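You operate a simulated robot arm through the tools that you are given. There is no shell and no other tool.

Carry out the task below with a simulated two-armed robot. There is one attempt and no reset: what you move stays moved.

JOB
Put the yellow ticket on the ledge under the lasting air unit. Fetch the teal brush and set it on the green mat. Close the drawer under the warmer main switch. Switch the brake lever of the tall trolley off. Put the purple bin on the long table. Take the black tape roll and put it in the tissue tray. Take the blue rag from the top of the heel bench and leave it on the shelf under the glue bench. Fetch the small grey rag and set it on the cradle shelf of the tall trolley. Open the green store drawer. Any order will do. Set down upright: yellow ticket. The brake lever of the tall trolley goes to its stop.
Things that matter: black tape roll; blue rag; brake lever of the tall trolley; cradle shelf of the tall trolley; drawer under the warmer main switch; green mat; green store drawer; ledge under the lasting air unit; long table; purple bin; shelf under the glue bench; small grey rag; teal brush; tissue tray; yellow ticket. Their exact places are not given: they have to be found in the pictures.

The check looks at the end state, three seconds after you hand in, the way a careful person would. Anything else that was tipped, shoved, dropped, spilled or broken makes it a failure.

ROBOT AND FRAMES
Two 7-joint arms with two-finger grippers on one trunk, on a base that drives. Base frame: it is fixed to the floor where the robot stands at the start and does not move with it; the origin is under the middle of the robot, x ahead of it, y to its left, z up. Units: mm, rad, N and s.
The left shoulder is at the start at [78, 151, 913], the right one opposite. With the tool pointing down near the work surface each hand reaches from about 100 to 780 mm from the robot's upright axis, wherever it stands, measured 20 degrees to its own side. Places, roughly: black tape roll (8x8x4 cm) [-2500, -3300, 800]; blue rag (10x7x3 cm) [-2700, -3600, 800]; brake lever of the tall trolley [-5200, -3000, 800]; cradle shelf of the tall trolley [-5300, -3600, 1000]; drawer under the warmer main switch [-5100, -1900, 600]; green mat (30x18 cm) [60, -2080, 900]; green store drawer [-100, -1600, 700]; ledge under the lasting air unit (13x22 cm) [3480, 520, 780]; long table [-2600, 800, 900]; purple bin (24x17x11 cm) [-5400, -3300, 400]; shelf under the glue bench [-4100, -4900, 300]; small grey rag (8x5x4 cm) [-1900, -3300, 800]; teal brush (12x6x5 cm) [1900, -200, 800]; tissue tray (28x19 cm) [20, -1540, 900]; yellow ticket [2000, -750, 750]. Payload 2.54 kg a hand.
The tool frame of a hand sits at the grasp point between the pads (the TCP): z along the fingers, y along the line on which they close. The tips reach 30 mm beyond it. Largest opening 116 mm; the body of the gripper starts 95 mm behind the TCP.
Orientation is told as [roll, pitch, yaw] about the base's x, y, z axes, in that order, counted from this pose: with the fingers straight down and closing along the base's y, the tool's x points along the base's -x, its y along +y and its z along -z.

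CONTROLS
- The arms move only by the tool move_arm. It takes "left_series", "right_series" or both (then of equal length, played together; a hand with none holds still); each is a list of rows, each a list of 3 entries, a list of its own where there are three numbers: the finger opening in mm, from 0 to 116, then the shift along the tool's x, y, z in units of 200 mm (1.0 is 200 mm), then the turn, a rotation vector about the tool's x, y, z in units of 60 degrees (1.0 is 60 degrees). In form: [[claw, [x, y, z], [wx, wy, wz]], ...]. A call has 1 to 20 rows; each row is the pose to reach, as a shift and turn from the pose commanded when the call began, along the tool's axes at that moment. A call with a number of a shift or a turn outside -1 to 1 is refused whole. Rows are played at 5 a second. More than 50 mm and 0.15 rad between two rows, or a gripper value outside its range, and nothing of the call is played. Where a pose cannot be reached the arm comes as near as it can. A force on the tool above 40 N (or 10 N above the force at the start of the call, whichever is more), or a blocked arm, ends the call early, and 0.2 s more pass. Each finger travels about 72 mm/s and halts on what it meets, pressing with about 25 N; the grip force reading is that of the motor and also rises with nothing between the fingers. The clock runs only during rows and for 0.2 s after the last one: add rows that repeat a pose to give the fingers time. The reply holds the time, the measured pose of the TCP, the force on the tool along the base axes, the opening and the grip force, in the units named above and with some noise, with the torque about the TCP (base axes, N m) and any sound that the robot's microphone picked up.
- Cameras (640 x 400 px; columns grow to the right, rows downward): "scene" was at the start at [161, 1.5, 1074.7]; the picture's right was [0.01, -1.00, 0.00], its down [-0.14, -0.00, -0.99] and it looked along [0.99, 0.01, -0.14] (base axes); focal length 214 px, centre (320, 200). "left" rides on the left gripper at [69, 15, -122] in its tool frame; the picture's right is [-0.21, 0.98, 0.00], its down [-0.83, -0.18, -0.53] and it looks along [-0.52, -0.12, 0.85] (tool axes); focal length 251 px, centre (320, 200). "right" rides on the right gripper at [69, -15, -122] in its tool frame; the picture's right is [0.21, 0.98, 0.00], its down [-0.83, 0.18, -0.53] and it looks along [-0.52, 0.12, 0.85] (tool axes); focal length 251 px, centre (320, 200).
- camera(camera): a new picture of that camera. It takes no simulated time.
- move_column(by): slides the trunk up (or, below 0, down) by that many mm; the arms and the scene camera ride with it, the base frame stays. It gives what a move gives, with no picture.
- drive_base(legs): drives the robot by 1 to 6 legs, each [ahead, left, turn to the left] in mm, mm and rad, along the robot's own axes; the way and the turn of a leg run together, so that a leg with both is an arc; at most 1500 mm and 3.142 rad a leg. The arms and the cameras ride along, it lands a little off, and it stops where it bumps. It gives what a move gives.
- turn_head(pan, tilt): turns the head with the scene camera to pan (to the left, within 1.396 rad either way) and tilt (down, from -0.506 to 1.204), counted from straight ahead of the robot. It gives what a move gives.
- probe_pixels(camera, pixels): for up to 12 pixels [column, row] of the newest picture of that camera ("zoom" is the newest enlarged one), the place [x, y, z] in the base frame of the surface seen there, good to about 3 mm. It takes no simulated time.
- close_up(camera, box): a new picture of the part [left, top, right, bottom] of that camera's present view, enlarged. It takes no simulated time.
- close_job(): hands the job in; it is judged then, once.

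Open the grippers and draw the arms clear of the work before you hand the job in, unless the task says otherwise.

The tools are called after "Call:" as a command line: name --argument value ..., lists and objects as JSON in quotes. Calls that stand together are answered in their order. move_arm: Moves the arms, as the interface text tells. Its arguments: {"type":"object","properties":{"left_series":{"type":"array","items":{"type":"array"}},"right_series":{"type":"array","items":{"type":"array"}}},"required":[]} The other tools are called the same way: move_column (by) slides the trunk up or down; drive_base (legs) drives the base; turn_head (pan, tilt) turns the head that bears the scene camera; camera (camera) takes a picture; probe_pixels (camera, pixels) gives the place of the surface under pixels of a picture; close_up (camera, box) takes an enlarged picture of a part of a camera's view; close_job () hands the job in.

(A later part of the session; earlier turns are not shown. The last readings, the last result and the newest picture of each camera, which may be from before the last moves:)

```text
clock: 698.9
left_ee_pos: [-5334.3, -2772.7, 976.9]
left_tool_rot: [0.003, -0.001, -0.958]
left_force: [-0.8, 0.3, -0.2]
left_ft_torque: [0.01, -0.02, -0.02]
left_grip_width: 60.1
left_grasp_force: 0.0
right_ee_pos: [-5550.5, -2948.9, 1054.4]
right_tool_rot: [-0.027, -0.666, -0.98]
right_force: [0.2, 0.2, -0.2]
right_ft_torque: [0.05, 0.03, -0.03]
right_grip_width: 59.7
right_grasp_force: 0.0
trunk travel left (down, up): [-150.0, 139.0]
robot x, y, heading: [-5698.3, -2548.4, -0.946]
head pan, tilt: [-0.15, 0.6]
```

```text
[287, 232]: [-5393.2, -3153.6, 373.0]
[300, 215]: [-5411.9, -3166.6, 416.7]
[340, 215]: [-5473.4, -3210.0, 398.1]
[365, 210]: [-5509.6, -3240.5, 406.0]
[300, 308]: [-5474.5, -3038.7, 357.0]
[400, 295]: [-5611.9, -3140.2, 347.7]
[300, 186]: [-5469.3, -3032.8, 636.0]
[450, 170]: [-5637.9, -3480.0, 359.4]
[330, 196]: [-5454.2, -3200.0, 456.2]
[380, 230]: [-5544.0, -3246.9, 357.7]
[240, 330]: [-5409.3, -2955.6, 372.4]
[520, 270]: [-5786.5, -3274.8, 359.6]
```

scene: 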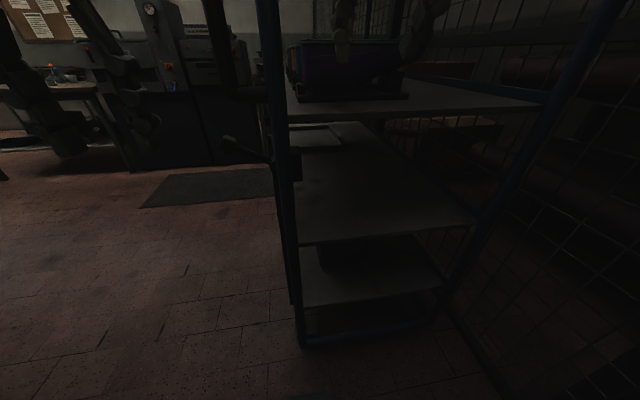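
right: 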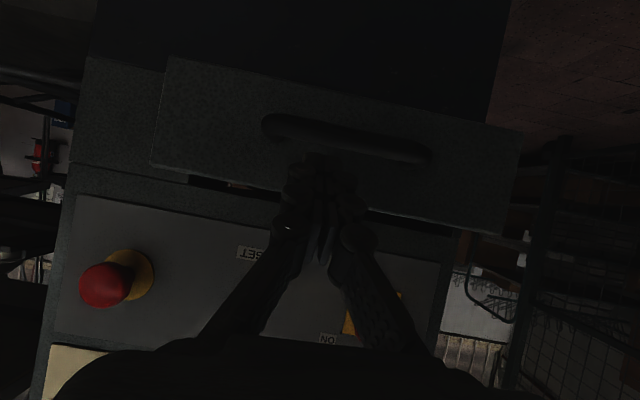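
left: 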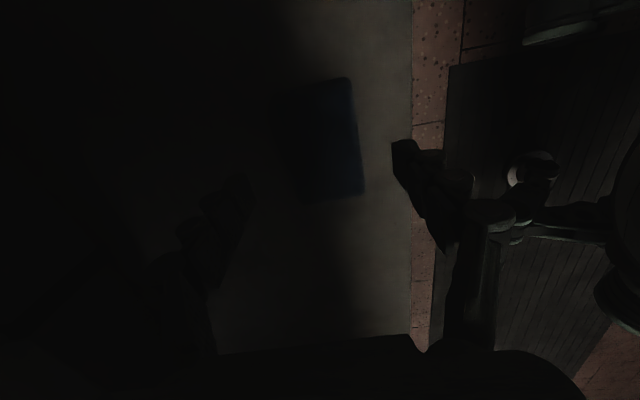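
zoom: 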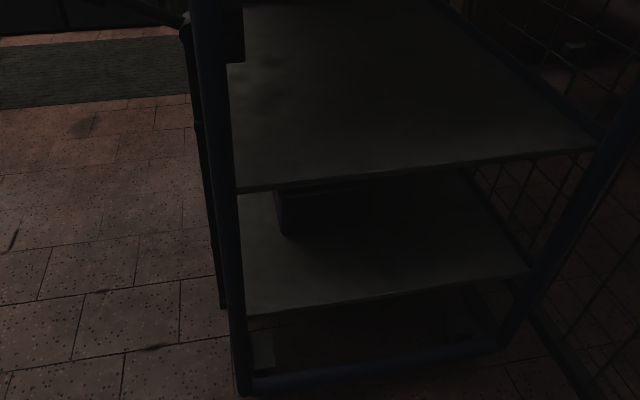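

The bin lies 140 mm inside from this end and 105 mm inside from the front, so the front is the better side after all. I leave through the gap between trolley and warmer, stretching the hands forward to make myself narrow and driving along the gap's middle.

Call:
drive_base --legs '[[-108, 124, 0]]'

Call:
move_arm --left_series '[[60, [-0.18, 0, 0], [0, 0, 0]], [60, [-0.36, 0, 0], [0, 0, 0]], [60, [-0.54, 0, 0], [0, 0, 0]], [60, [-0.7, 0, 0], [0, 0, 0]]]' --right_series '[[60, [-0.14, 0, 0.11], [0, 0, 0]], [60, [-0.28, 0, 0.22], [0, 0, 0]], [60, [-0.42, 0, 0.33], [0, 0, 0]], [60, [-0.55, 0, 0.43], [0, 0, 0]]]'

Call:
drive_base --legs '[[0, 0, 0.73]]'

Call:
turn_head --pan 0.0 --tilt 0.4

Call:
camera --camera "scene"

```text
clock: 700.8
left_ee_pos: [-5295.1, -2615.8, 977.7]
left_tool_rot: [0.002, 0.0, -0.957]
left_force: [-0.9, -0.6, -0.2]
left_ft_torque: [-0.01, -0.01, -0.03]
left_grip_width: 60.2
left_grasp_force: 0.0
right_ee_pos: [-5510.8, -2792.5, 1052.6]
right_tool_rot: [-0.028, -0.668, -0.979]
right_force: [0.9, 0.8, -0.3]
right_ft_torque: [-0.04, 0.02, -0.01]
right_grip_width: 59.8
right_grasp_force: 0.0
trunk travel left (down, up): [-150.0, 139.0]
robot x, y, heading: [-5659.2, -2388.7, -0.946]
head pan, tilt: [-0.15, 0.6]
```

```text
clock: 701.8
left_ee_pos: [-5214.9, -2729.8, 978.6]
left_tool_rot: [0.001, -0.001, -0.956]
left_force: [-0.8, -0.4, -0.1]
left_ft_torque: [-0.01, 0.0, 0.03]
left_grip_width: 60.3
left_grasp_force: 0.1
right_ee_pos: [-5433.5, -2911.1, 1053.5]
right_tool_rot: [-0.028, -0.667, -0.979]
right_force: [0.1, -0.4, -1.5]
right_ft_torque: [-0.02, 0.02, -0.02]
right_grip_width: 60.2
right_grasp_force: 0.1
trunk travel left (down, up): [-150.0, 139.0]
robot x, y, heading: [-5658.9, -2390.9, -0.953]
head pan, tilt: [-0.15, 0.6]
```

```text
clock: 704.1
left_ee_pos: [-5100.8, -2352.5, 979.8]
left_tool_rot: [0.002, 0.002, -0.238]
left_force: [-0.2, 0.4, -0.3]
left_ft_torque: [-0.04, -0.03, 0.0]
left_grip_width: 60.1
left_grasp_force: 0.0
right_ee_pos: [-5147.0, -2632.0, 1053.6]
right_tool_rot: [-0.029, -0.665, -0.261]
right_force: [-0.2, -0.5, -0.3]
right_ft_torque: [0.01, -0.01, 0.0]
right_grip_width: 60.0
right_grasp_force: 0.1
trunk travel left (down, up): [-150.0, 139.0]
robot x, y, heading: [-5660.9, -2389.5, -0.228]
head pan, tilt: [-0.15, 0.6]
```

```text
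clock: 704.9
left_ee_pos: [-5101.7, -2352.8, 979.8]
left_tool_rot: [0.003, 0.0, -0.235]
left_force: [-0.6, 0.2, 0.3]
left_ft_torque: [-0.03, 0.04, -0.03]
left_grip_width: 60.3
left_grasp_force: 0.0
right_ee_pos: [-5146.6, -2631.6, 1054.1]
right_tool_rot: [-0.029, -0.666, -0.261]
right_force: [-0.1, -1.0, -0.4]
right_ft_torque: [-0.02, 0.0, 0.0]
right_grip_width: 59.9
right_grasp_force: 0.1
trunk travel left (down, up): [-150.0, 139.0]
robot x, y, heading: [-5658.3, -2389.4, -0.232]
head pan, tilt: [0.0, 0.4]
```

```text
taken
```

scene: 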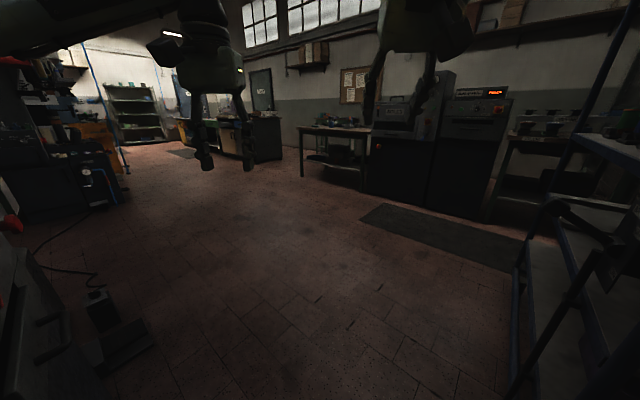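

The way through is centred (about 460 mm on each side). Drive forward.

Call:
drive_base --legs '[[500, 0, 0], [480, 0, 0]]'

```text
clock: 710.4
left_ee_pos: [-4111.0, -2593.5, 979.2]
left_tool_rot: [0.002, -0.002, -0.247]
left_force: [0.3, 0.9, 0.6]
left_ft_torque: [0.01, 0.05, 0.0]
left_grip_width: 59.9
left_grasp_force: 0.1
right_ee_pos: [-4158.0, -2873.8, 1054.3]
right_tool_rot: [-0.027, -0.667, -0.272]
right_force: [0.0, -0.4, -0.2]
right_ft_torque: [-0.01, 0.01, 0.0]
right_grip_width: 59.9
right_grasp_force: 0.0
trunk travel left (down, up): [-150.0, 139.0]
robot x, y, heading: [-4668.8, -2628.3, -0.236]
head pan, tilt: [0.0, 0.4]
```

Through. Now I turn to face the trolley front again.

Call:
drive_base --legs '[[0, 0, -1.13], [0, 0, -1.13]]'

Call:
move_arm --left_series '[[60, [0.2, 0, 0], [0, 0, 0]], [60, [0.4, 0, 0], [0, 0, 0]], [60, [0.6, 0, 0], [0, 0, 0]], [60, [0.8, 0, 0], [0, 0, 0]], [60, [0.9, 0, 0], [0, 0, 0]], [60, [0.9, 0, 0], [0, 0, 0]], [60, [0.9, 0, 0], [0, 0, 0]]]' --right_series '[[60, [0.14, 0, -0.11], [0, 0.09, 0]], [60, [0.28, 0, -0.22], [0, 0.18, 0]], [60, [0.42, 0, -0.33], [0, 0.27, 0]], [60, [0.56, 0, -0.44], [0, 0.36, 0]], [60, [0.65, 0, -0.5], [0, 0.45, 0]], [60, [0.65, 0, -0.5], [0, 0.54, 0]], [60, [0.65, 0, -0.5], [0, 0.63, 0]]]'

Call:
camera --camera "scene"

```text
clock: 716.6
left_ee_pos: [-4988.3, -3086.1, 978.1]
left_tool_rot: [0.002, -0.003, -2.481]
left_force: [-0.5, -0.5, 0.2]
left_ft_torque: [0.01, -0.01, -0.02]
left_grip_width: 60.0
left_grasp_force: 0.0
right_ee_pos: [-5178.6, -2875.7, 1054.1]
right_tool_rot: [-0.029, -0.665, -2.503]
right_force: [0.5, 1.0, 0.4]
right_ft_torque: [0.02, -0.03, -0.03]
right_grip_width: 60.0
right_grasp_force: 0.1
trunk travel left (down, up): [-150.0, 139.0]
robot x, y, heading: [-4665.8, -2630.6, -2.468]
head pan, tilt: [0.0, 0.4]
```

```text
clock: 718.2
left_ee_pos: [-4843.4, -2976.3, 978.2]
left_tool_rot: [0.002, 0.001, -2.48]
left_force: [0.1, 0.9, 0.9]
left_ft_torque: [0.01, -0.02, -0.01]
left_grip_width: 60.1
left_grasp_force: 0.1
right_ee_pos: [-5046.7, -2782.1, 1052.9]
right_tool_rot: [-0.023, -0.005, -2.521]
right_force: [-0.7, 0.0, 0.5]
right_ft_torque: [0.02, -0.01, 0.02]
right_grip_width: 60.1
right_grasp_force: 0.1
trunk travel left (down, up): [-150.0, 139.0]
robot x, y, heading: [-4667.6, -2626.2, -2.472]
head pan, tilt: [0.0, 0.4]
```

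```text
taken
```

scene: 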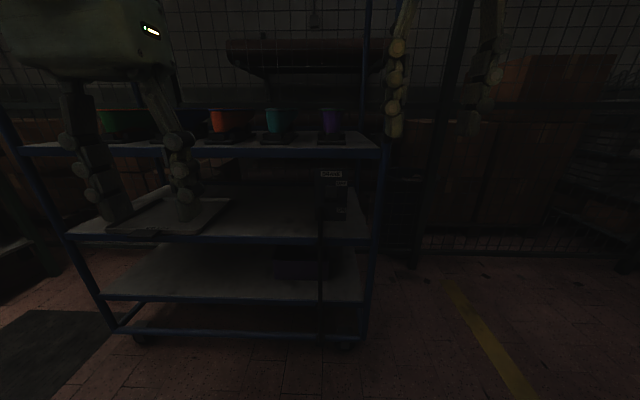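

Both hands are vertical. I drive up to the trolley's front, move the right hand inward away from the brake lever, and lower the trunk.

Call:
move_arm --right_series '[[60, [0, 0.2, 0], [0, 0, 0]], [60, [0, 0.4, 0], [0, 0, 0]], [60, [0, 0.55, 0], [0, 0, 0]]]'

Call:
drive_base --legs '[[270, 125, -0.022]]'

Call:
move_column --by -148

Call:
camera --camera "scene"

Call:
camera --camera "left"

```text
clock: 719.0
left_ee_pos: [-4843.3, -2976.5, 979.7]
left_tool_rot: [0.002, -0.003, -2.479]
left_force: [0.4, 0.1, 0.7]
left_ft_torque: [-0.01, 0.01, 0.0]
left_grip_width: 59.8
left_grasp_force: 0.1
right_ee_pos: [-5026.1, -2782.8, 1038.9]
right_tool_rot: [-0.024, -0.006, -2.521]
right_force: [0.6, -0.2, -0.1]
right_ft_torque: [0.01, 0.0, 0.0]
right_grip_width: 59.9
right_grasp_force: 0.0
right hand out of reach, approached as far as the arm can: row 1, 2, 3
trunk travel left (down, up): [-150.0, 139.0]
robot x, y, heading: [-4667.7, -2624.9, -2.472]
head pan, tilt: [0.0, 0.4]
```

```text
clock: 721.0
left_ee_pos: [-4979.8, -3236.7, 978.7]
left_tool_rot: [-0.001, -0.003, -2.494]
left_force: [0.4, -0.5, -0.2]
left_ft_torque: [-0.02, 0.01, 0.01]
left_grip_width: 59.9
left_grasp_force: 0.0
right_ee_pos: [-5159.1, -3041.7, 1040.0]
right_tool_rot: [-0.023, -0.007, -2.533]
right_force: [-0.8, 0.2, 0.2]
right_ft_torque: [0.0, 0.01, 0.01]
right_grip_width: 60.1
right_grasp_force: 0.0
trunk travel left (down, up): [-150.0, 139.0]
robot x, y, heading: [-4801.2, -2888.3, -2.483]
head pan, tilt: [0.0, 0.4]
```

```text
clock: 722.7
left_ee_pos: [-4979.2, -3235.8, 832.0]
left_tool_rot: [0.001, -0.004, -2.494]
left_force: [-0.5, 0.1, -1.2]
left_ft_torque: [0.0, 0.02, 0.02]
left_grip_width: 59.9
left_grasp_force: 0.1
right_ee_pos: [-5158.2, -3039.6, 892.0]
right_tool_rot: [-0.024, -0.008, -2.532]
right_force: [7.3, 4.8, 6.9]
right_ft_torque: [0.33, 0.0, -0.32]
right_grip_width: 61.5
right_grasp_force: 0.7
trunk travel left (down, up): [-2.0, 287.0]
robot x, y, heading: [-4800.9, -2889.5, -2.486]
head pan, tilt: [0.0, 0.4]
```

```text
taken
```

scene: 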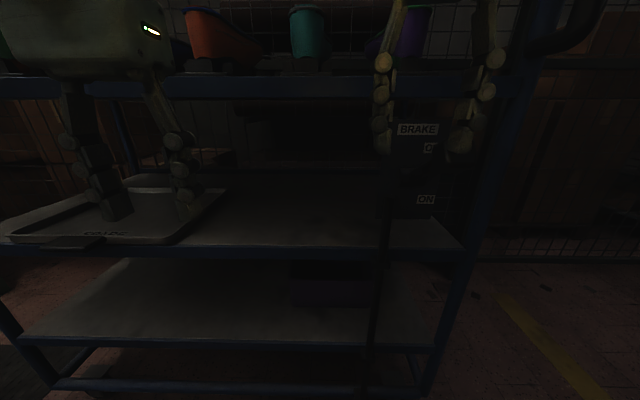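

```text
taken
```

left: 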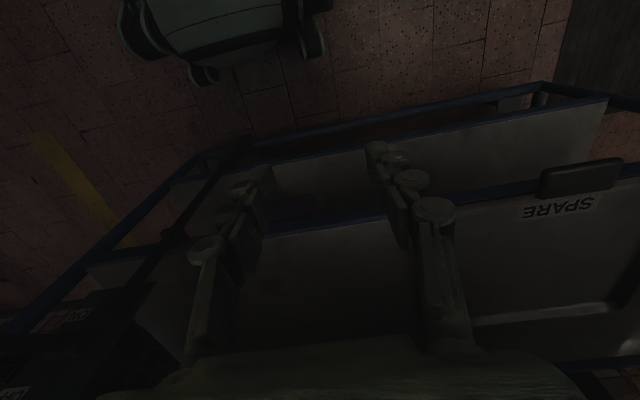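

The right fingers feel a light contact (the lever's knob is near). I lift that hand straight up and back at once, then check the lever.

Call:
move_arm --right_series '[[60, [0, 0, -0.1], [0, 0, 0]], [60, [0.05, 0, -0.25], [0, 0, 0]], [60, [0.15, 0, -0.45], [0, 0, 0]], [60, [0.3, 0, -0.5], [0, 0, 0]]]'

Call:
camera --camera "scene"

Call:
close_up --camera "scene" --box '[340, 60, 500, 260]'

Call:
camera --camera "right"

```text
clock: 723.7
left_ee_pos: [-4979.9, -3237.1, 830.4]
left_tool_rot: [0.004, -0.002, -2.495]
left_force: [-0.1, 0.2, 0.0]
left_ft_torque: [-0.05, -0.04, 0.04]
left_grip_width: 59.9
left_grasp_force: 0.0
right_ee_pos: [-5115.8, -2982.4, 969.5]
right_tool_rot: [-0.021, -0.009, -2.534]
right_force: [0.0, -0.5, -0.3]
right_ft_torque: [0.0, -0.03, 0.02]
right_grip_width: 60.2
right_grasp_force: 0.1
right hand out of reach, approached as far as the arm can: row 1, 2, 3, 4
trunk travel left (down, up): [-2.0, 287.0]
robot x, y, heading: [-4798.3, -2892.3, -2.483]
head pan, tilt: [0.0, 0.4]
```

```text
taken
```

scene: 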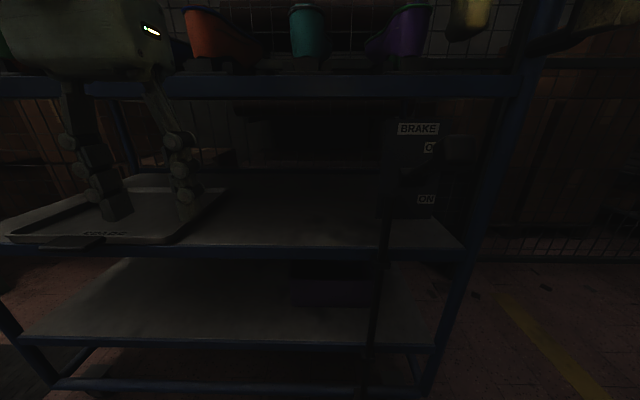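

```text
2.00 times, centred on (420, 160) of scene
```

zoom: 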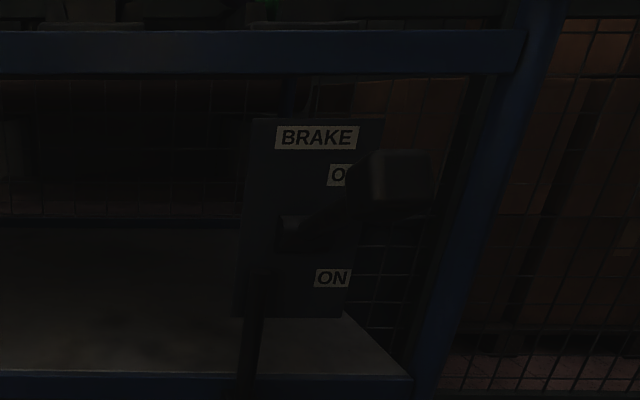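

```text
taken
```

right: 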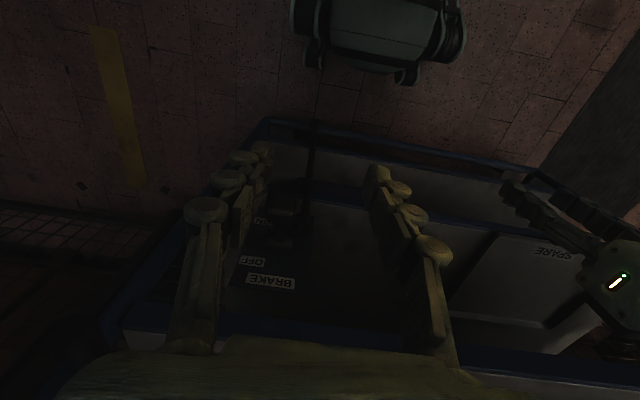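

The lever appears still up at OFF; I verify its height.

Call:
probe_pixels --camera "zoom" --pixels '[[390, 170], [390, 195], [295, 230], [370, 165], [415, 175]]'

```text
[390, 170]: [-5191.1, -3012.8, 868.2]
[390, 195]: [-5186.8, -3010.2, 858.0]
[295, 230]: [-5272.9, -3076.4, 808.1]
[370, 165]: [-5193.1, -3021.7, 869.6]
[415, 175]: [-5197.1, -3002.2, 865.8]
```

The lever is unchanged. Now the left hand: I shift it toward the bin's left wall line and lower it in front of the trolley.

Call:
move_arm --left_series '[[60, [0, -0.08, 0.15], [0, 0, 0]], [60, [0, -0.16, 0.3], [0, 0, 0]], [60, [0, -0.24, 0.45], [0, 0, 0]], [60, [0, -0.32, 0.6], [0, 0, 0]], [60, [0, -0.38, 0.75], [0, 0, 0]], [60, [0, -0.38, 0.9], [0, 0, 0]]]'

Call:
move_arm --left_series '[[60, [0, 0, 0.15], [0, 0, 0]], [60, [0, 0, 0.3], [0, 0, 0]], [60, [0, 0, 0.45], [0, 0, 0]], [60, [0, 0, 0.6], [0, 0, 0]], [60, [0, 0, 0.75], [0, 0, 0]]]'

Call:
move_arm --left_series '[[60, [0, 0, 0], [0, -0.1, 0]], [60, [0, 0, 0], [0, -0.2, 0]], [60, [0, 0, 0], [0, -0.3, 0]], [60, [0, 0, 0], [0, -0.4, 0]], [60, [0, 0, 0], [0, -0.5, 0]], [60, [0, 0, 0], [0, -0.6, 0]], [60, [0, 0, 0], [0, -0.7, 0]], [60, [0, 0, 0], [0, -0.8, 0]], [60, [0, 0, 0], [0, -0.9, 0]], [60, [0, 0, 0], [0, -1.0, 0]]]'

Call:
camera --camera "left"

Call:
camera --camera "scene"

```text
clock: 725.1
left_ee_pos: [-5025.2, -3174.1, 651.2]
left_tool_rot: [0.0, -0.002, -2.49]
left_force: [0.2, 0.7, 0.0]
left_ft_torque: [-0.03, -0.01, 0.02]
left_grip_width: 59.9
left_grasp_force: 0.0
right_ee_pos: [-5116.7, -2983.6, 969.6]
right_tool_rot: [-0.019, -0.009, -2.534]
right_force: [-1.0, 0.1, -0.5]
right_ft_torque: [0.01, 0.02, -0.02]
right_grip_width: 59.9
right_grasp_force: 0.0
trunk travel left (down, up): [-2.0, 287.0]
robot x, y, heading: [-4800.9, -2887.1, -2.489]
head pan, tilt: [0.0, 0.4]
```

```text
clock: 726.3
left_ee_pos: [-5025.8, -3174.7, 501.3]
left_tool_rot: [0.001, -0.003, -2.494]
left_force: [0.0, 0.6, 0.2]
left_ft_torque: [0.01, 0.02, 0.01]
left_grip_width: 60.1
left_grasp_force: 0.0
right_ee_pos: [-5116.2, -2982.6, 970.0]
right_tool_rot: [-0.021, -0.01, -2.534]
right_force: [-0.3, 0.7, -0.6]
right_ft_torque: [-0.03, 0.01, 0.01]
right_grip_width: 60.0
right_grasp_force: 0.0
trunk travel left (down, up): [-2.0, 287.0]
robot x, y, heading: [-4801.8, -2885.3, -2.484]
head pan, tilt: [0.0, 0.4]
```

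```text
clock: 728.5
left_ee_pos: [-5057.1, -3163.7, 467.7]
left_tool_rot: [0.006, -1.051, -2.497]
left_force: [-0.6, -0.6, 0.2]
left_ft_torque: [0.0, 0.04, -0.01]
left_grip_width: 59.7
left_grasp_force: 0.2
left hand out of reach, approached as far as the arm can: row 3, 4, 5, 6, 7, 8, 9, 10
right_ee_pos: [-5115.4, -2983.5, 969.6]
right_tool_rot: [-0.019, -0.008, -2.535]
right_force: [0.3, -0.2, 0.8]
right_ft_torque: [0.09, 0.03, 0.02]
right_grip_width: 59.9
right_grasp_force: 0.0
trunk travel left (down, up): [-2.0, 287.0]
robot x, y, heading: [-4803.9, -2888.0, -2.483]
head pan, tilt: [0.0, 0.4]
```

```text
taken
```

left: 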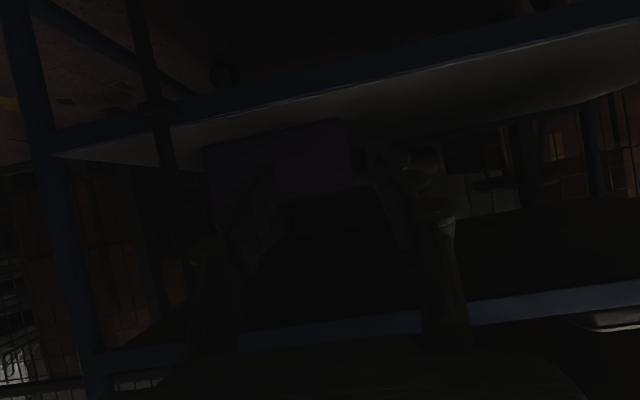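

```text
taken
```

scene: 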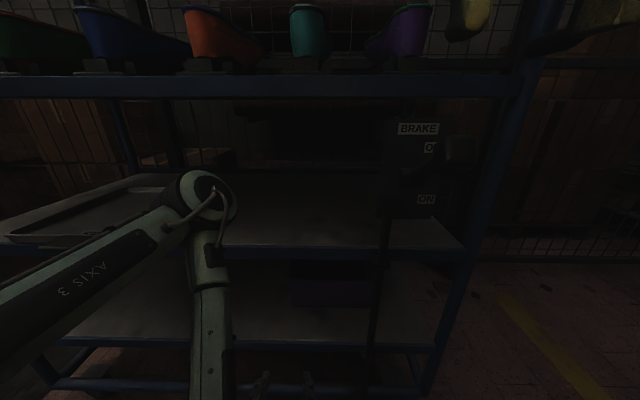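

The tilt of 60° is reached at z 468. The elbow stands upright in front of the trolley at (205,195); I probe its distance to the shelf, and the bin from the left camera.

Call:
probe_pixels --camera "scene" --pixels '[[205, 195], [225, 200], [205, 260], [210, 330], [270, 250], [180, 220], [190, 245]]'

Call:
close_up --camera "left" --box '[140, 80, 500, 300]'

Call:
probe_pixels --camera "left" --pixels '[[206, 150], [345, 125], [350, 180], [280, 190], [300, 120], [290, 200], [385, 190], [215, 185]]'

```text
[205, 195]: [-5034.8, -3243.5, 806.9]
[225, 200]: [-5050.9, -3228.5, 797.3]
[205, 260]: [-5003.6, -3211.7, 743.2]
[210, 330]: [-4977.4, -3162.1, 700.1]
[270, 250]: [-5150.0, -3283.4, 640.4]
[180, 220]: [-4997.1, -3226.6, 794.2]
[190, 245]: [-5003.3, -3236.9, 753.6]
```

```text
1.78 times, centred on (320, 190) of left
```

zoom: 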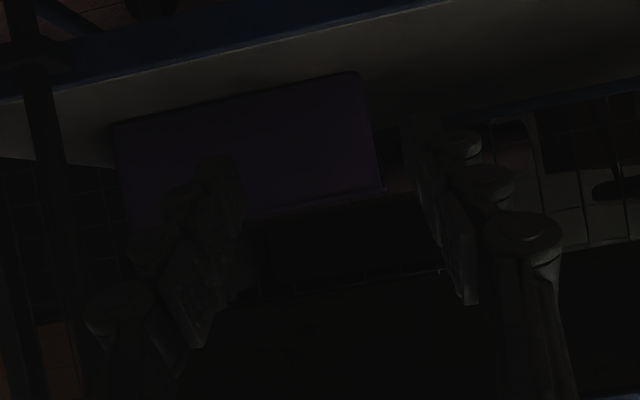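

```text
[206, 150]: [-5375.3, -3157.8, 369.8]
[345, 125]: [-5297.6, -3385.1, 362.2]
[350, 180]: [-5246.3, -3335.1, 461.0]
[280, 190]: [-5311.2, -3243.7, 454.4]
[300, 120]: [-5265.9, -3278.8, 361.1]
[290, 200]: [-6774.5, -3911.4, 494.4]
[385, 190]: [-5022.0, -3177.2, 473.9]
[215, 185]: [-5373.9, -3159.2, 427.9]
```

The geometry fits if the arm stretches. I advance in stages, first 100 mm, and check the elbow.

Call:
move_arm --left_series '[[60, [-0.115, 0.024, 0.13], [0, 0, 0]], [60, [-0.23, 0.048, 0.26], [0, 0, 0]], [60, [-0.347, 0.072, 0.39], [0, 0, 0]]]'

Call:
camera --camera "scene"

Call:
probe_pixels --camera "scene" --pixels '[[205, 195], [225, 200], [215, 180], [240, 210], [220, 300], [250, 250], [270, 250]]'

```text
clock: 729.3
left_ee_pos: [-5129.4, -3235.7, 486.3]
left_tool_rot: [0.0, -1.046, -2.496]
left_force: [0.2, -0.4, 0.0]
left_ft_torque: [0.04, -0.02, -0.01]
left_grip_width: 60.0
left_grasp_force: 0.1
right_ee_pos: [-5115.4, -2982.8, 968.4]
right_tool_rot: [-0.02, -0.008, -2.533]
right_force: [0.6, -0.6, -0.1]
right_ft_torque: [-0.04, -0.01, 0.01]
right_grip_width: 60.1
right_grasp_force: 0.1
trunk travel left (down, up): [-2.0, 287.0]
robot x, y, heading: [-4802.4, -2890.2, -2.486]
head pan, tilt: [0.0, 0.4]
```

```text
taken
```

scene: 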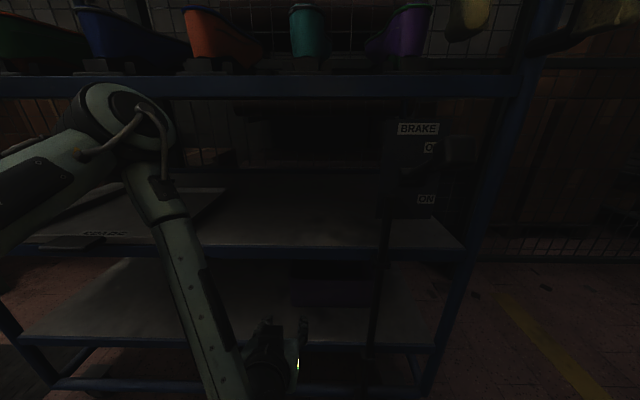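

```text
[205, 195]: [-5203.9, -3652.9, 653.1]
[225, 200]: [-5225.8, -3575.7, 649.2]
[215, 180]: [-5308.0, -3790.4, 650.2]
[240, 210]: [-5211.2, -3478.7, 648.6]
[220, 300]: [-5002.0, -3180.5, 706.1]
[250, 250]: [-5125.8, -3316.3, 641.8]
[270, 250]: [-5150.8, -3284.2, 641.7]
```

The elbow swings outward and up, away from the shelf. Continue.

Call:
move_arm --left_series '[[60, [-0.115, 0.024, 0.13], [0, 0, 0]], [60, [-0.23, 0.048, 0.26], [0, 0, 0]], [60, [-0.347, 0.072, 0.39], [0, 0, 0]]]'

Call:
camera --camera "scene"

Call:
camera --camera "left"

Call:
probe_pixels --camera "scene" --pixels '[[90, 100], [110, 110], [150, 150], [180, 240], [240, 300]]'

```text
clock: 730.1
left_ee_pos: [-5202.6, -3310.9, 509.1]
left_tool_rot: [0.004, -1.049, -2.498]
left_force: [0.4, 0.6, -0.6]
left_ft_torque: [0.01, 0.01, 0.0]
left_grip_width: 60.1
left_grasp_force: 0.1
right_ee_pos: [-5116.1, -2983.5, 971.1]
right_tool_rot: [-0.022, -0.009, -2.535]
right_force: [-0.2, 0.7, -0.2]
right_ft_torque: [-0.06, -0.02, -0.03]
right_grip_width: 60.1
right_grasp_force: 0.1
trunk travel left (down, up): [-2.0, 287.0]
robot x, y, heading: [-4804.2, -2891.2, -2.489]
head pan, tilt: [0.0, 0.4]
```

```text
taken
```

scene: 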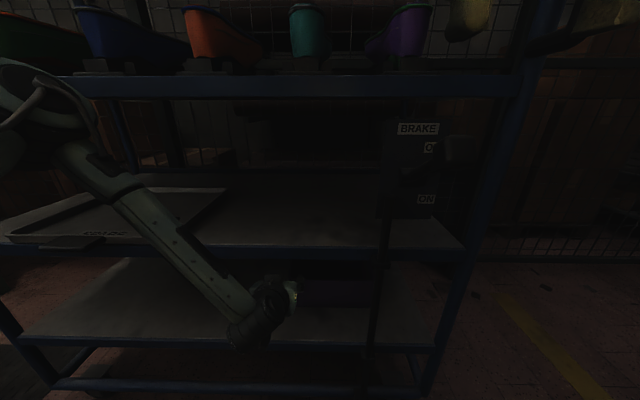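

```text
taken
```

left: 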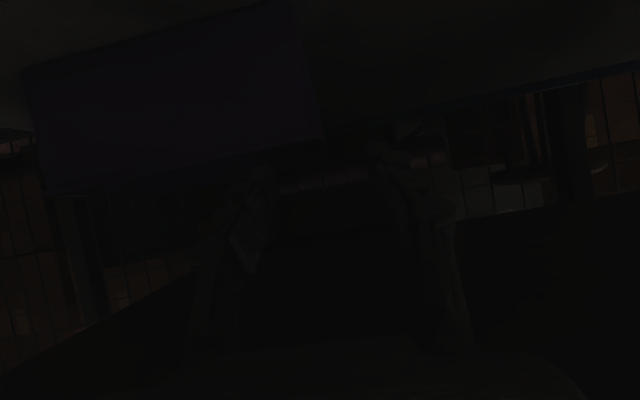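

```text
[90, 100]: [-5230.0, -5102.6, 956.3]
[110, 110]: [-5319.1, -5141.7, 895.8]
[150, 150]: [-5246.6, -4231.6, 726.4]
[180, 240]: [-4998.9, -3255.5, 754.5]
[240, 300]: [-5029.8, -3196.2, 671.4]
```

The fingers straddle the left wall's line (TCP lateral within 5 mm). I advance along the finger direction over the front rim into the bin, slowly.

Call:
move_arm --left_series '[[60, [-0.005, -0.02, 0.1], [0, 0, 0]], [60, [-0.01, -0.02, 0.2], [0, 0, 0]], [60, [-0.015, -0.02, 0.3], [0, 0, 0]], [60, [-0.02, -0.02, 0.4], [0, 0, 0]], [60, [-0.022, -0.02, 0.48], [0, 0, 0]]]'

Call:
camera --camera "left"

Call:
close_up --camera "scene" --box '[200, 220, 440, 370]'

```text
clock: 731.1
left_ee_pos: [-5264.4, -3343.7, 492.1]
left_tool_rot: [-0.019, -1.079, -2.484]
left_force: [0.8, 1.4, 14.7]
left_ft_torque: [0.23, 0.46, -0.04]
left_grip_width: 64.9
left_grasp_force: 2.2
right_ee_pos: [-5115.8, -2982.8, 970.7]
right_tool_rot: [-0.019, -0.009, -2.535]
right_force: [-0.1, 0.6, 0.8]
right_ft_torque: [-0.04, -0.01, 0.02]
right_grip_width: 60.0
right_grasp_force: 0.2
trunk travel left (down, up): [-2.0, 287.0]
robot x, y, heading: [-4801.8, -2892.6, -2.487]
head pan, tilt: [0.0, 0.4]
stopped in row 4 (left hand): the force on the tool passed its limit at 46 N (the readings are from after the stop); the commanded pose is now the measured one
```

```text
taken
```

left: 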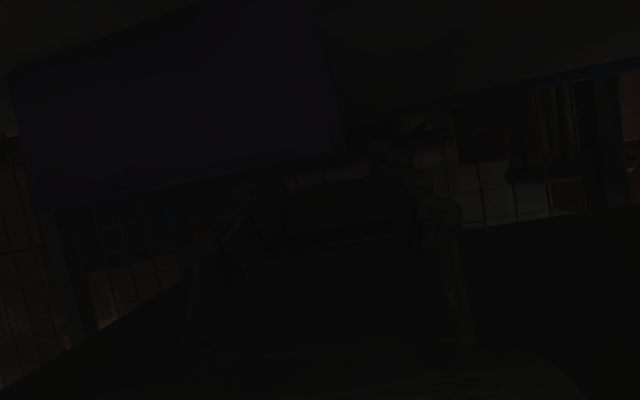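

```text
2.67 times, centred on (320, 295) of scene
```

zoom: 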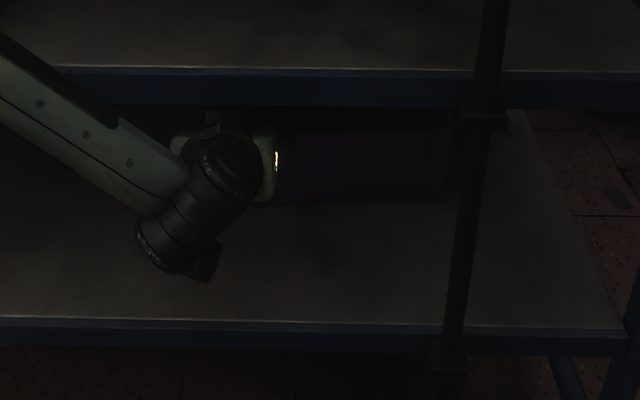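

Something pushed back with 46 N and the fingers were spread a little. I look through the left camera more closely and probe there.

Call:
close_up --camera "left" --box '[180, 80, 480, 280]'

Call:
probe_pixels --camera "left" --pixels '[[345, 150], [320, 155], [290, 165], [320, 100], [330, 180], [320, 200], [370, 165], [300, 190], [345, 120], [300, 240]]'

```text
2.00 times, centred on (330, 180) of left
```

zoom: 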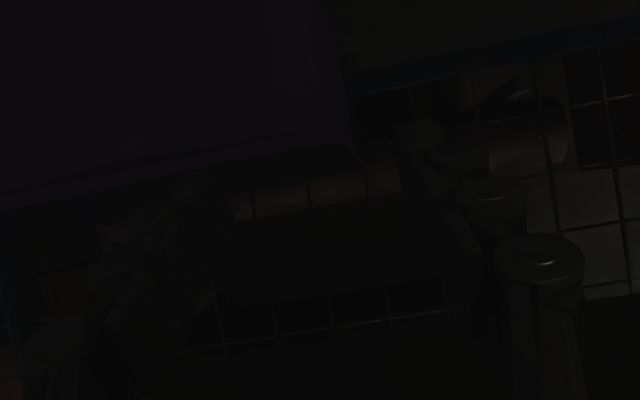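

```text
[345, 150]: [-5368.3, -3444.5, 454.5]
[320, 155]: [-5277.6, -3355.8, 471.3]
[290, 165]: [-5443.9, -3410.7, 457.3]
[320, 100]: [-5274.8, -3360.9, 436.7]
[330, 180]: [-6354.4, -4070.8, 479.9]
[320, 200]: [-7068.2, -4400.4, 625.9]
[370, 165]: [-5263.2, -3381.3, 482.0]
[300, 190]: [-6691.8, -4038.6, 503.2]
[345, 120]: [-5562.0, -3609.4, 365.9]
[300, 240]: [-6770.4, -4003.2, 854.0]
```

Now I understand: the fingertip met the front rim and pushed the bin back about 40 mm. I'll instead hook both fingertips just inside the front wall near its middle and draw the bin out. First lift, and shift right.

Call:
move_arm --left_series '[[60, [-0.05, 0, -0.1], [0, 0, 0]], [60, [-0.08, -0.1, -0.15], [0, 0, 0]], [60, [-0.08, -0.22, -0.15], [0, 0, 0]], [60, [-0.08, -0.34, -0.15], [0, 0, 0]], [60, [-0.08, -0.45, -0.15], [0, 0, 0]]]'

Call:
camera --camera "left"

Call:
camera --camera "scene"

```text
clock: 732.3
left_ee_pos: [-5299.0, -3260.4, 517.7]
left_tool_rot: [-0.013, -1.068, -2.486]
left_force: [-0.2, 0.3, -0.3]
left_ft_torque: [-0.02, 0.02, 0.0]
left_grip_width: 59.8
left_grasp_force: 0.1
right_ee_pos: [-5115.6, -2983.2, 969.9]
right_tool_rot: [-0.02, -0.009, -2.534]
right_force: [-0.7, -0.2, -0.6]
right_ft_torque: [0.01, 0.0, 0.0]
right_grip_width: 60.1
right_grasp_force: 0.0
trunk travel left (down, up): [-2.0, 287.0]
robot x, y, heading: [-4800.2, -2888.9, -2.48]
head pan, tilt: [0.0, 0.4]
```

```text
taken
```

left: 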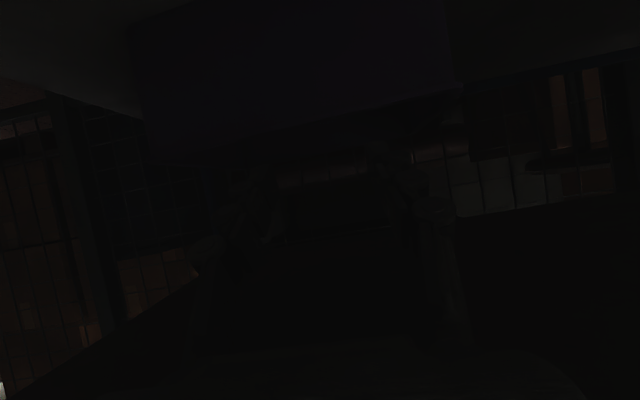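

```text
taken
```

scene: 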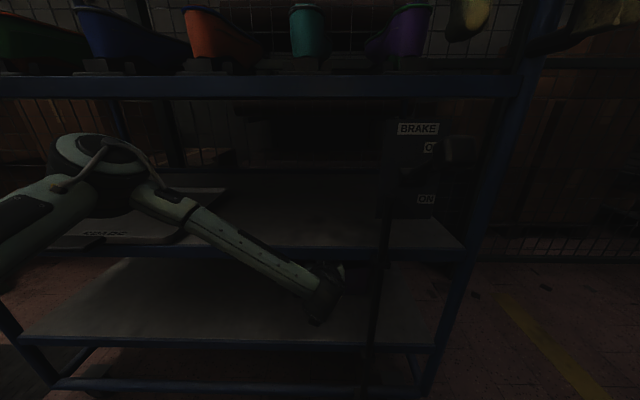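

I probe the bin's front rim from here.

Call:
probe_pixels --camera "left" --pixels '[[300, 118], [200, 140], [420, 90], [300, 60], [445, 80], [150, 150], [330, 110], [300, 126]]'

```text
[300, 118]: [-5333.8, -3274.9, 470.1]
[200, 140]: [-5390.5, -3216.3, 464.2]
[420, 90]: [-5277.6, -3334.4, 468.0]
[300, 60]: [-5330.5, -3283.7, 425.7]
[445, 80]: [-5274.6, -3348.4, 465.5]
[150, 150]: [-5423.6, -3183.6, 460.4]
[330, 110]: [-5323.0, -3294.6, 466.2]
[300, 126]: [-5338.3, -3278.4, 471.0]
```

The bin's front rim is at z 470, 37–45 mm ahead of the fingers. I flatten the hand by 6°, pass over the rim and lower behind it.

Call:
move_arm --left_series '[[60, [0.05, 0, 0.027], [0, -0.05, 0]], [60, [0.097, 0, 0.053], [0, -0.1, 0]], [60, [0.044, 0, 0.15], [0, -0.1, 0]], [60, [-0.012, 0, 0.25], [0, -0.1, 0]], [60, [0.02, 0, 0.275], [0, -0.1, 0]], [60, [0.053, 0, 0.298], [0, -0.1, 0]]]'

Call:
camera --camera "left"

Call:
probe_pixels --camera "left" --pixels '[[320, 60], [320, 100], [300, 120], [320, 140], [320, 160], [420, 90], [200, 140]]'

```text
clock: 733.7
left_ee_pos: [-5339.0, -3286.4, 481.1]
left_tool_rot: [-0.021, -1.177, -2.479]
left_force: [-0.9, -1.9, 9.4]
left_ft_torque: [0.26, 0.23, 0.1]
left_grip_width: 60.2
left_grasp_force: 0.4
right_ee_pos: [-5115.2, -2982.7, 969.9]
right_tool_rot: [-0.019, -0.01, -2.534]
right_force: [0.3, -0.1, 0.4]
right_ft_torque: [0.05, -0.03, 0.0]
right_grip_width: 59.9
right_grasp_force: 0.0
trunk travel left (down, up): [-2.0, 287.0]
robot x, y, heading: [-4800.0, -2890.5, -2.485]
head pan, tilt: [0.0, 0.4]
```

```text
taken
```

left: 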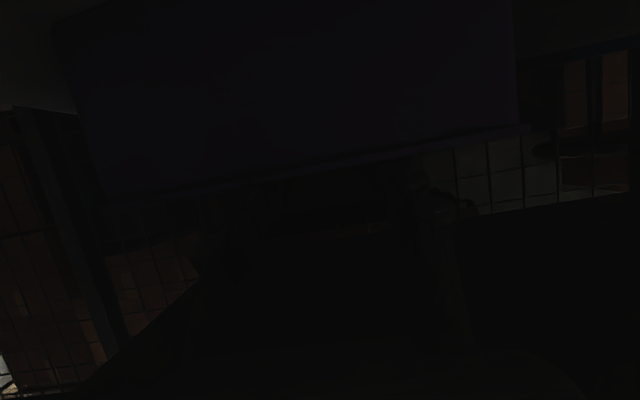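

```text
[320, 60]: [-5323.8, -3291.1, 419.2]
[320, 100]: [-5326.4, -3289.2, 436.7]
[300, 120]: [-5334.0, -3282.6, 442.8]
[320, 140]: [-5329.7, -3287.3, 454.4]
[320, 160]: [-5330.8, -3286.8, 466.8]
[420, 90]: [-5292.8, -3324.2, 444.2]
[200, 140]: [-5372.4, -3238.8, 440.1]
```

The fingertips are hooked about 30 mm inside the front wall. I pull straight back in small steps.

Call:
move_arm --left_series '[[60, [0.019, 0, -0.046], [0, 0, 0]], [60, [0.046, 0, -0.11], [0, 0, 0]], [60, [0.077, 0, -0.185], [0, 0, 0]], [60, [0.115, 0, -0.277], [0, 0, 0]], [60, [0.154, 0, -0.37], [0, 0, 0]], [60, [0.192, 0, -0.46], [0, 0, 0]]]'

Call:
camera --camera "left"

Call:
probe_pixels --camera "left" --pixels '[[320, 60], [320, 100], [320, 140], [320, 155], [420, 90], [200, 140], [480, 90], [120, 140]]'

Call:
camera --camera "scene"

```text
clock: 735.1
left_ee_pos: [-5260.5, -3229.0, 476.9]
left_tool_rot: [-0.013, -1.172, -2.484]
left_force: [-0.9, -1.1, 1.3]
left_ft_torque: [0.01, 0.04, -0.05]
left_grip_width: 59.9
left_grasp_force: 0.0
right_ee_pos: [-5115.5, -2982.9, 969.7]
right_tool_rot: [-0.021, -0.008, -2.533]
right_force: [0.7, 0.6, 0.0]
right_ft_torque: [0.0, -0.01, 0.01]
right_grip_width: 60.3
right_grasp_force: 0.1
trunk travel left (down, up): [-2.0, 287.0]
robot x, y, heading: [-4798.9, -2889.1, -2.48]
head pan, tilt: [0.0, 0.4]
```

```text
taken
```

left: 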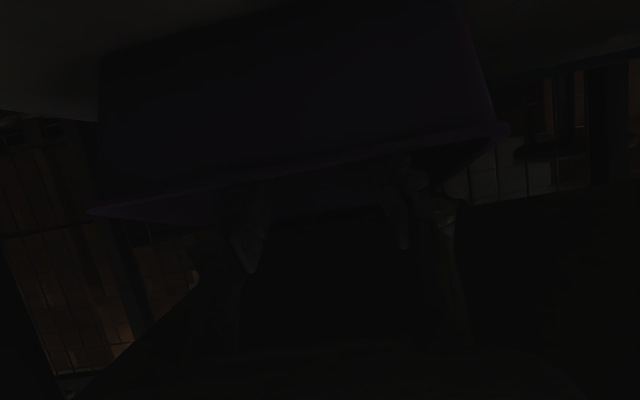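

```text
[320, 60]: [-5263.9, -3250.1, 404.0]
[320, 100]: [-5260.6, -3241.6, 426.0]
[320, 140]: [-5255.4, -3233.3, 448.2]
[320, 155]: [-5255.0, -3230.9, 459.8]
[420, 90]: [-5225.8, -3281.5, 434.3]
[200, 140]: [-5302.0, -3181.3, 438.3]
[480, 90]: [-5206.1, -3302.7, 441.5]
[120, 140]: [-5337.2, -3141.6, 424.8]
```

```text
taken
```

scene: 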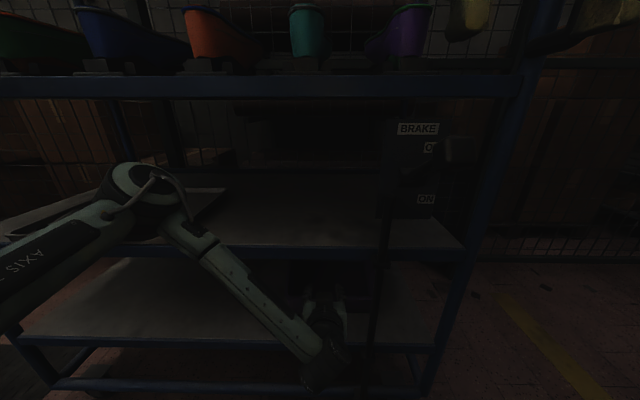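

The bin follows (front now ~94 mm further out), slightly tipped toward me by the hook. I draw 45 mm more, then let it down flat by raising the fingers.

Call:
move_arm --left_series '[[60, [0.038, 0, -0.092], [0, 0, 0]], [60, [0.077, 0, -0.185], [0, 0, 0]], [60, [0.086, 0, -0.21], [0, 0, 0]]]'

Call:
move_arm --left_series '[[60, [-0.03, 0, 0.0], [0, 0, 0]], [60, [-0.08, 0, -0.01], [0, 0, 0]], [60, [-0.13, 0, -0.03], [0, 0, 0]], [60, [-0.19, 0, -0.06], [0, 0, 0]]]'

Call:
camera --camera "left"

Call:
probe_pixels --camera "left" --pixels '[[320, 40], [320, 80], [320, 110], [320, 125], [420, 80], [200, 110], [480, 80], [120, 130], [400, 40]]'

```text
clock: 735.9
left_ee_pos: [-5223.0, -3202.3, 478.1]
left_tool_rot: [-0.016, -1.173, -2.484]
left_force: [-0.6, -0.3, 0.6]
left_ft_torque: [0.0, 0.04, -0.03]
left_grip_width: 59.8
left_grasp_force: 0.0
right_ee_pos: [-5116.6, -2983.3, 969.9]
right_tool_rot: [-0.021, -0.008, -2.534]
right_force: [-0.7, -0.3, 0.2]
right_ft_torque: [0.03, -0.02, 0.0]
right_grip_width: 60.0
right_grasp_force: 0.0
trunk travel left (down, up): [-2.0, 287.0]
robot x, y, heading: [-4798.2, -2886.9, -2.486]
head pan, tilt: [0.0, 0.4]
```

```text
clock: 736.9
left_ee_pos: [-5225.8, -3204.1, 517.4]
left_tool_rot: [-0.013, -1.172, -2.486]
left_force: [-0.6, -0.1, 0.1]
left_ft_torque: [-0.02, -0.02, -0.04]
left_grip_width: 60.0
left_grasp_force: 0.1
right_ee_pos: [-5116.3, -2982.7, 969.6]
right_tool_rot: [-0.021, -0.008, -2.534]
right_force: [0.5, 0.5, -1.0]
right_ft_torque: [0.01, 0.02, 0.01]
right_grip_width: 59.9
right_grasp_force: 0.0
trunk travel left (down, up): [-2.0, 287.0]
robot x, y, heading: [-4802.6, -2888.6, -2.485]
head pan, tilt: [0.0, 0.4]
```

```text
taken
```

left: 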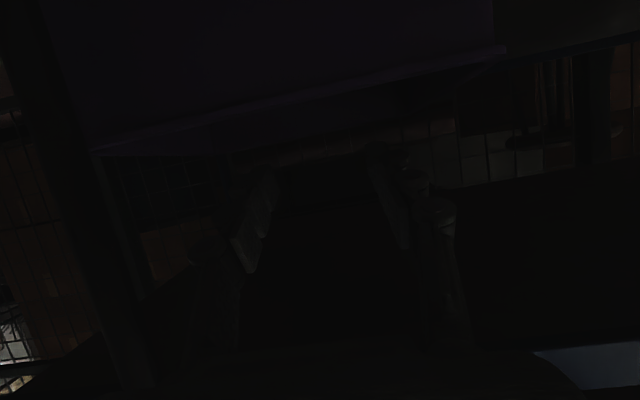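

```text
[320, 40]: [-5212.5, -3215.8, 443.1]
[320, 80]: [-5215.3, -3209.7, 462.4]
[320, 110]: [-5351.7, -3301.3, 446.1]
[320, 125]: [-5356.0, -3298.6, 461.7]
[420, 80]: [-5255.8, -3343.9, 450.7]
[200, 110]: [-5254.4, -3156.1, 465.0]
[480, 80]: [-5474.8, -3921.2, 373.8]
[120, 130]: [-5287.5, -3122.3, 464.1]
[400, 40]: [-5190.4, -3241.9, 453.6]
```

The bin now stands flat with its front at the shelf edge. I locate its left and right ends for the next grip.

Call:
probe_pixels --camera "left" --pixels '[[485, 30], [490, 45], [470, 55], [455, 70], [60, 60], [95, 145], [80, 120], [70, 100]]'

Call:
close_up --camera "scene" --box '[200, 220, 440, 370]'

```text
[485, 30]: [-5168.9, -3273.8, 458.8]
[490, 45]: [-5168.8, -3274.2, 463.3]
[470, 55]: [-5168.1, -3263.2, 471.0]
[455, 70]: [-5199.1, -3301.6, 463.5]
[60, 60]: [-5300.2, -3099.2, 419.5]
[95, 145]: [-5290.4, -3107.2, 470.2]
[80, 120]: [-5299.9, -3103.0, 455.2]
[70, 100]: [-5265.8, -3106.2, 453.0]
```

```text
2.67 times, centred on (320, 295) of scene
```

zoom: 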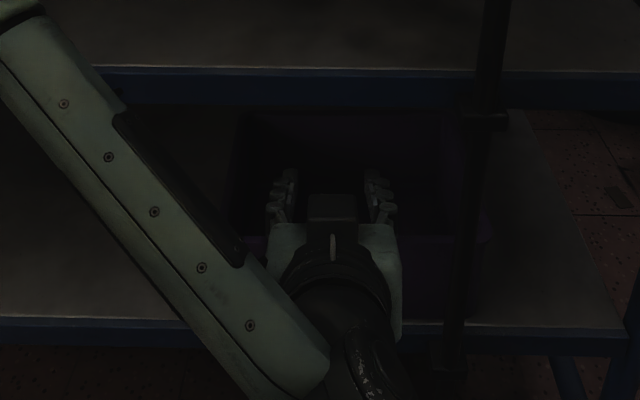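

The left wall is at lateral -1597. I move the fingers over it, 80 mm in from the front, lower them astride the wall and close.

Call:
move_arm --left_series '[[60, [0, 0.12, 0], [0, 0, 0]], [60, [0, 0.24, 0], [0, 0, 0]], [60, [0, 0.36, 0], [0, 0, 0]], [60, [0, 0.455, 0], [0, 0, 0]], [60, [-0.03, 0.455, 0.12], [0, 0, 0]], [60, [-0.06, 0.455, 0.25], [0, 0, 0]], [60, [-0.094, 0.455, 0.378], [0, 0, 0]]]'

Call:
camera --camera "left"

Call:
probe_pixels --camera "left" --pixels '[[320, 150], [310, 130], [300, 110], [320, 180], [330, 165], [340, 170], [300, 60], [320, 100]]'

Call:
close_up --camera "scene" --box '[160, 220, 400, 370]'

```text
clock: 738.5
left_ee_pos: [-5235.0, -3319.2, 508.5]
left_tool_rot: [-0.01, -1.169, -2.485]
left_force: [0.5, -0.2, 0.2]
left_ft_torque: [0.01, -0.02, 0.02]
left_grip_width: 60.3
left_grasp_force: 0.1
right_ee_pos: [-5116.1, -2982.7, 969.9]
right_tool_rot: [-0.022, -0.009, -2.534]
right_force: [0.3, 0.0, -0.3]
right_ft_torque: [0.02, 0.01, -0.01]
right_grip_width: 59.9
right_grasp_force: 0.0
trunk travel left (down, up): [-2.0, 287.0]
robot x, y, heading: [-4800.3, -2885.3, -2.482]
head pan, tilt: [0.0, 0.4]
```

```text
taken
```

left: 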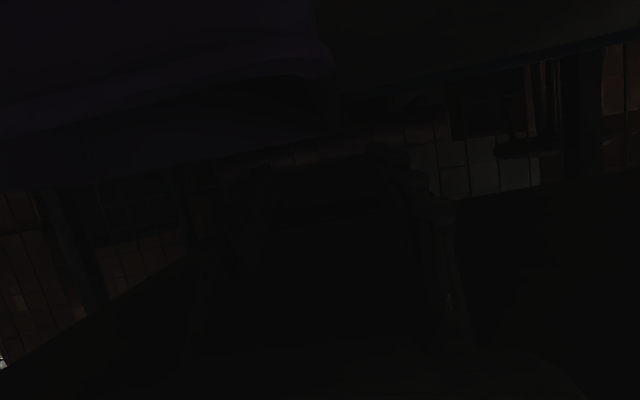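

```text
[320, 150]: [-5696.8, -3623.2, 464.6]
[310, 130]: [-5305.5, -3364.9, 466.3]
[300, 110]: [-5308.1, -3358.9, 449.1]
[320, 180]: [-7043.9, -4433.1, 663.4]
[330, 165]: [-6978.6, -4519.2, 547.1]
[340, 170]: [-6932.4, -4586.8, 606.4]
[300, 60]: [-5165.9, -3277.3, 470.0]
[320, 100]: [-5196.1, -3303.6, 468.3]
```

```text
2.67 times, centred on (280, 295) of scene
```

zoom: 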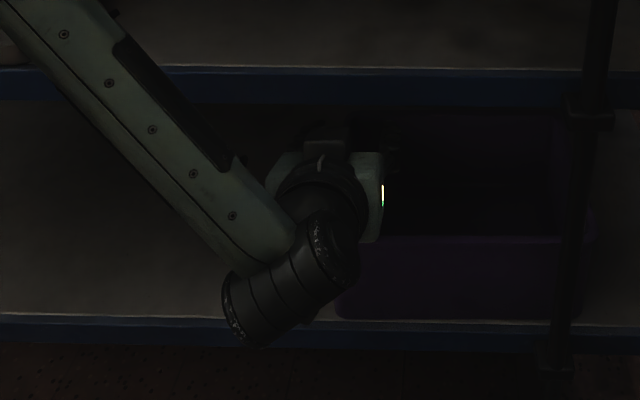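

The wall lies within the open fingers. I lower 50 mm astride it and close.

Call:
move_arm --left_series '[[60, [0.06, 0, 0.025], [0, 0, 0]], [60, [0.12, 0, 0.05], [0, 0, 0]], [60, [0.18, 0, 0.075], [0, 0, 0]], [60, [0.235, 0, 0.098], [0, 0, 0]], [30, [0.235, 0, 0.098], [0, 0, 0]], [0, [0.235, 0, 0.098], [0, 0, 0]], [0, [0.235, 0, 0.098], [0, 0, 0]], [0, [0.235, 0, 0.098], [0, 0, 0]], [0, [0.235, 0, 0.098], [0, 0, 0]]]'

Call:
camera --camera "left"

```text
clock: 740.5
left_ee_pos: [-5246.9, -3303.8, 467.3]
left_tool_rot: [-0.002, -1.163, -2.485]
left_force: [-0.4, 0.6, -0.4]
left_ft_torque: [-0.1, -0.02, -0.04]
left_grip_width: 6.1
left_grasp_force: 24.6
left hand out of reach, approached as far as the arm can: row 1, 2, 3, 4, 5, 6, 7, 8, 9
right_ee_pos: [-5116.2, -2984.0, 969.6]
right_tool_rot: [-0.02, -0.007, -2.535]
right_force: [0.7, -0.6, 0.2]
right_ft_torque: [0.01, 0.04, 0.01]
right_grip_width: 60.1
right_grasp_force: 0.1
trunk travel left (down, up): [-2.0, 287.0]
robot x, y, heading: [-4801.3, -2888.5, -2.486]
head pan, tilt: [0.0, 0.4]
```

```text
taken
```

left: 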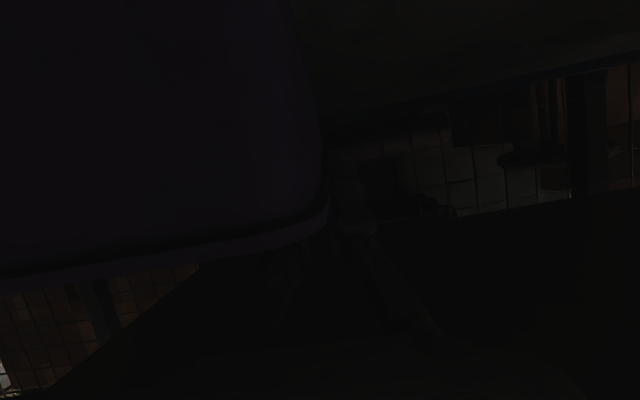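

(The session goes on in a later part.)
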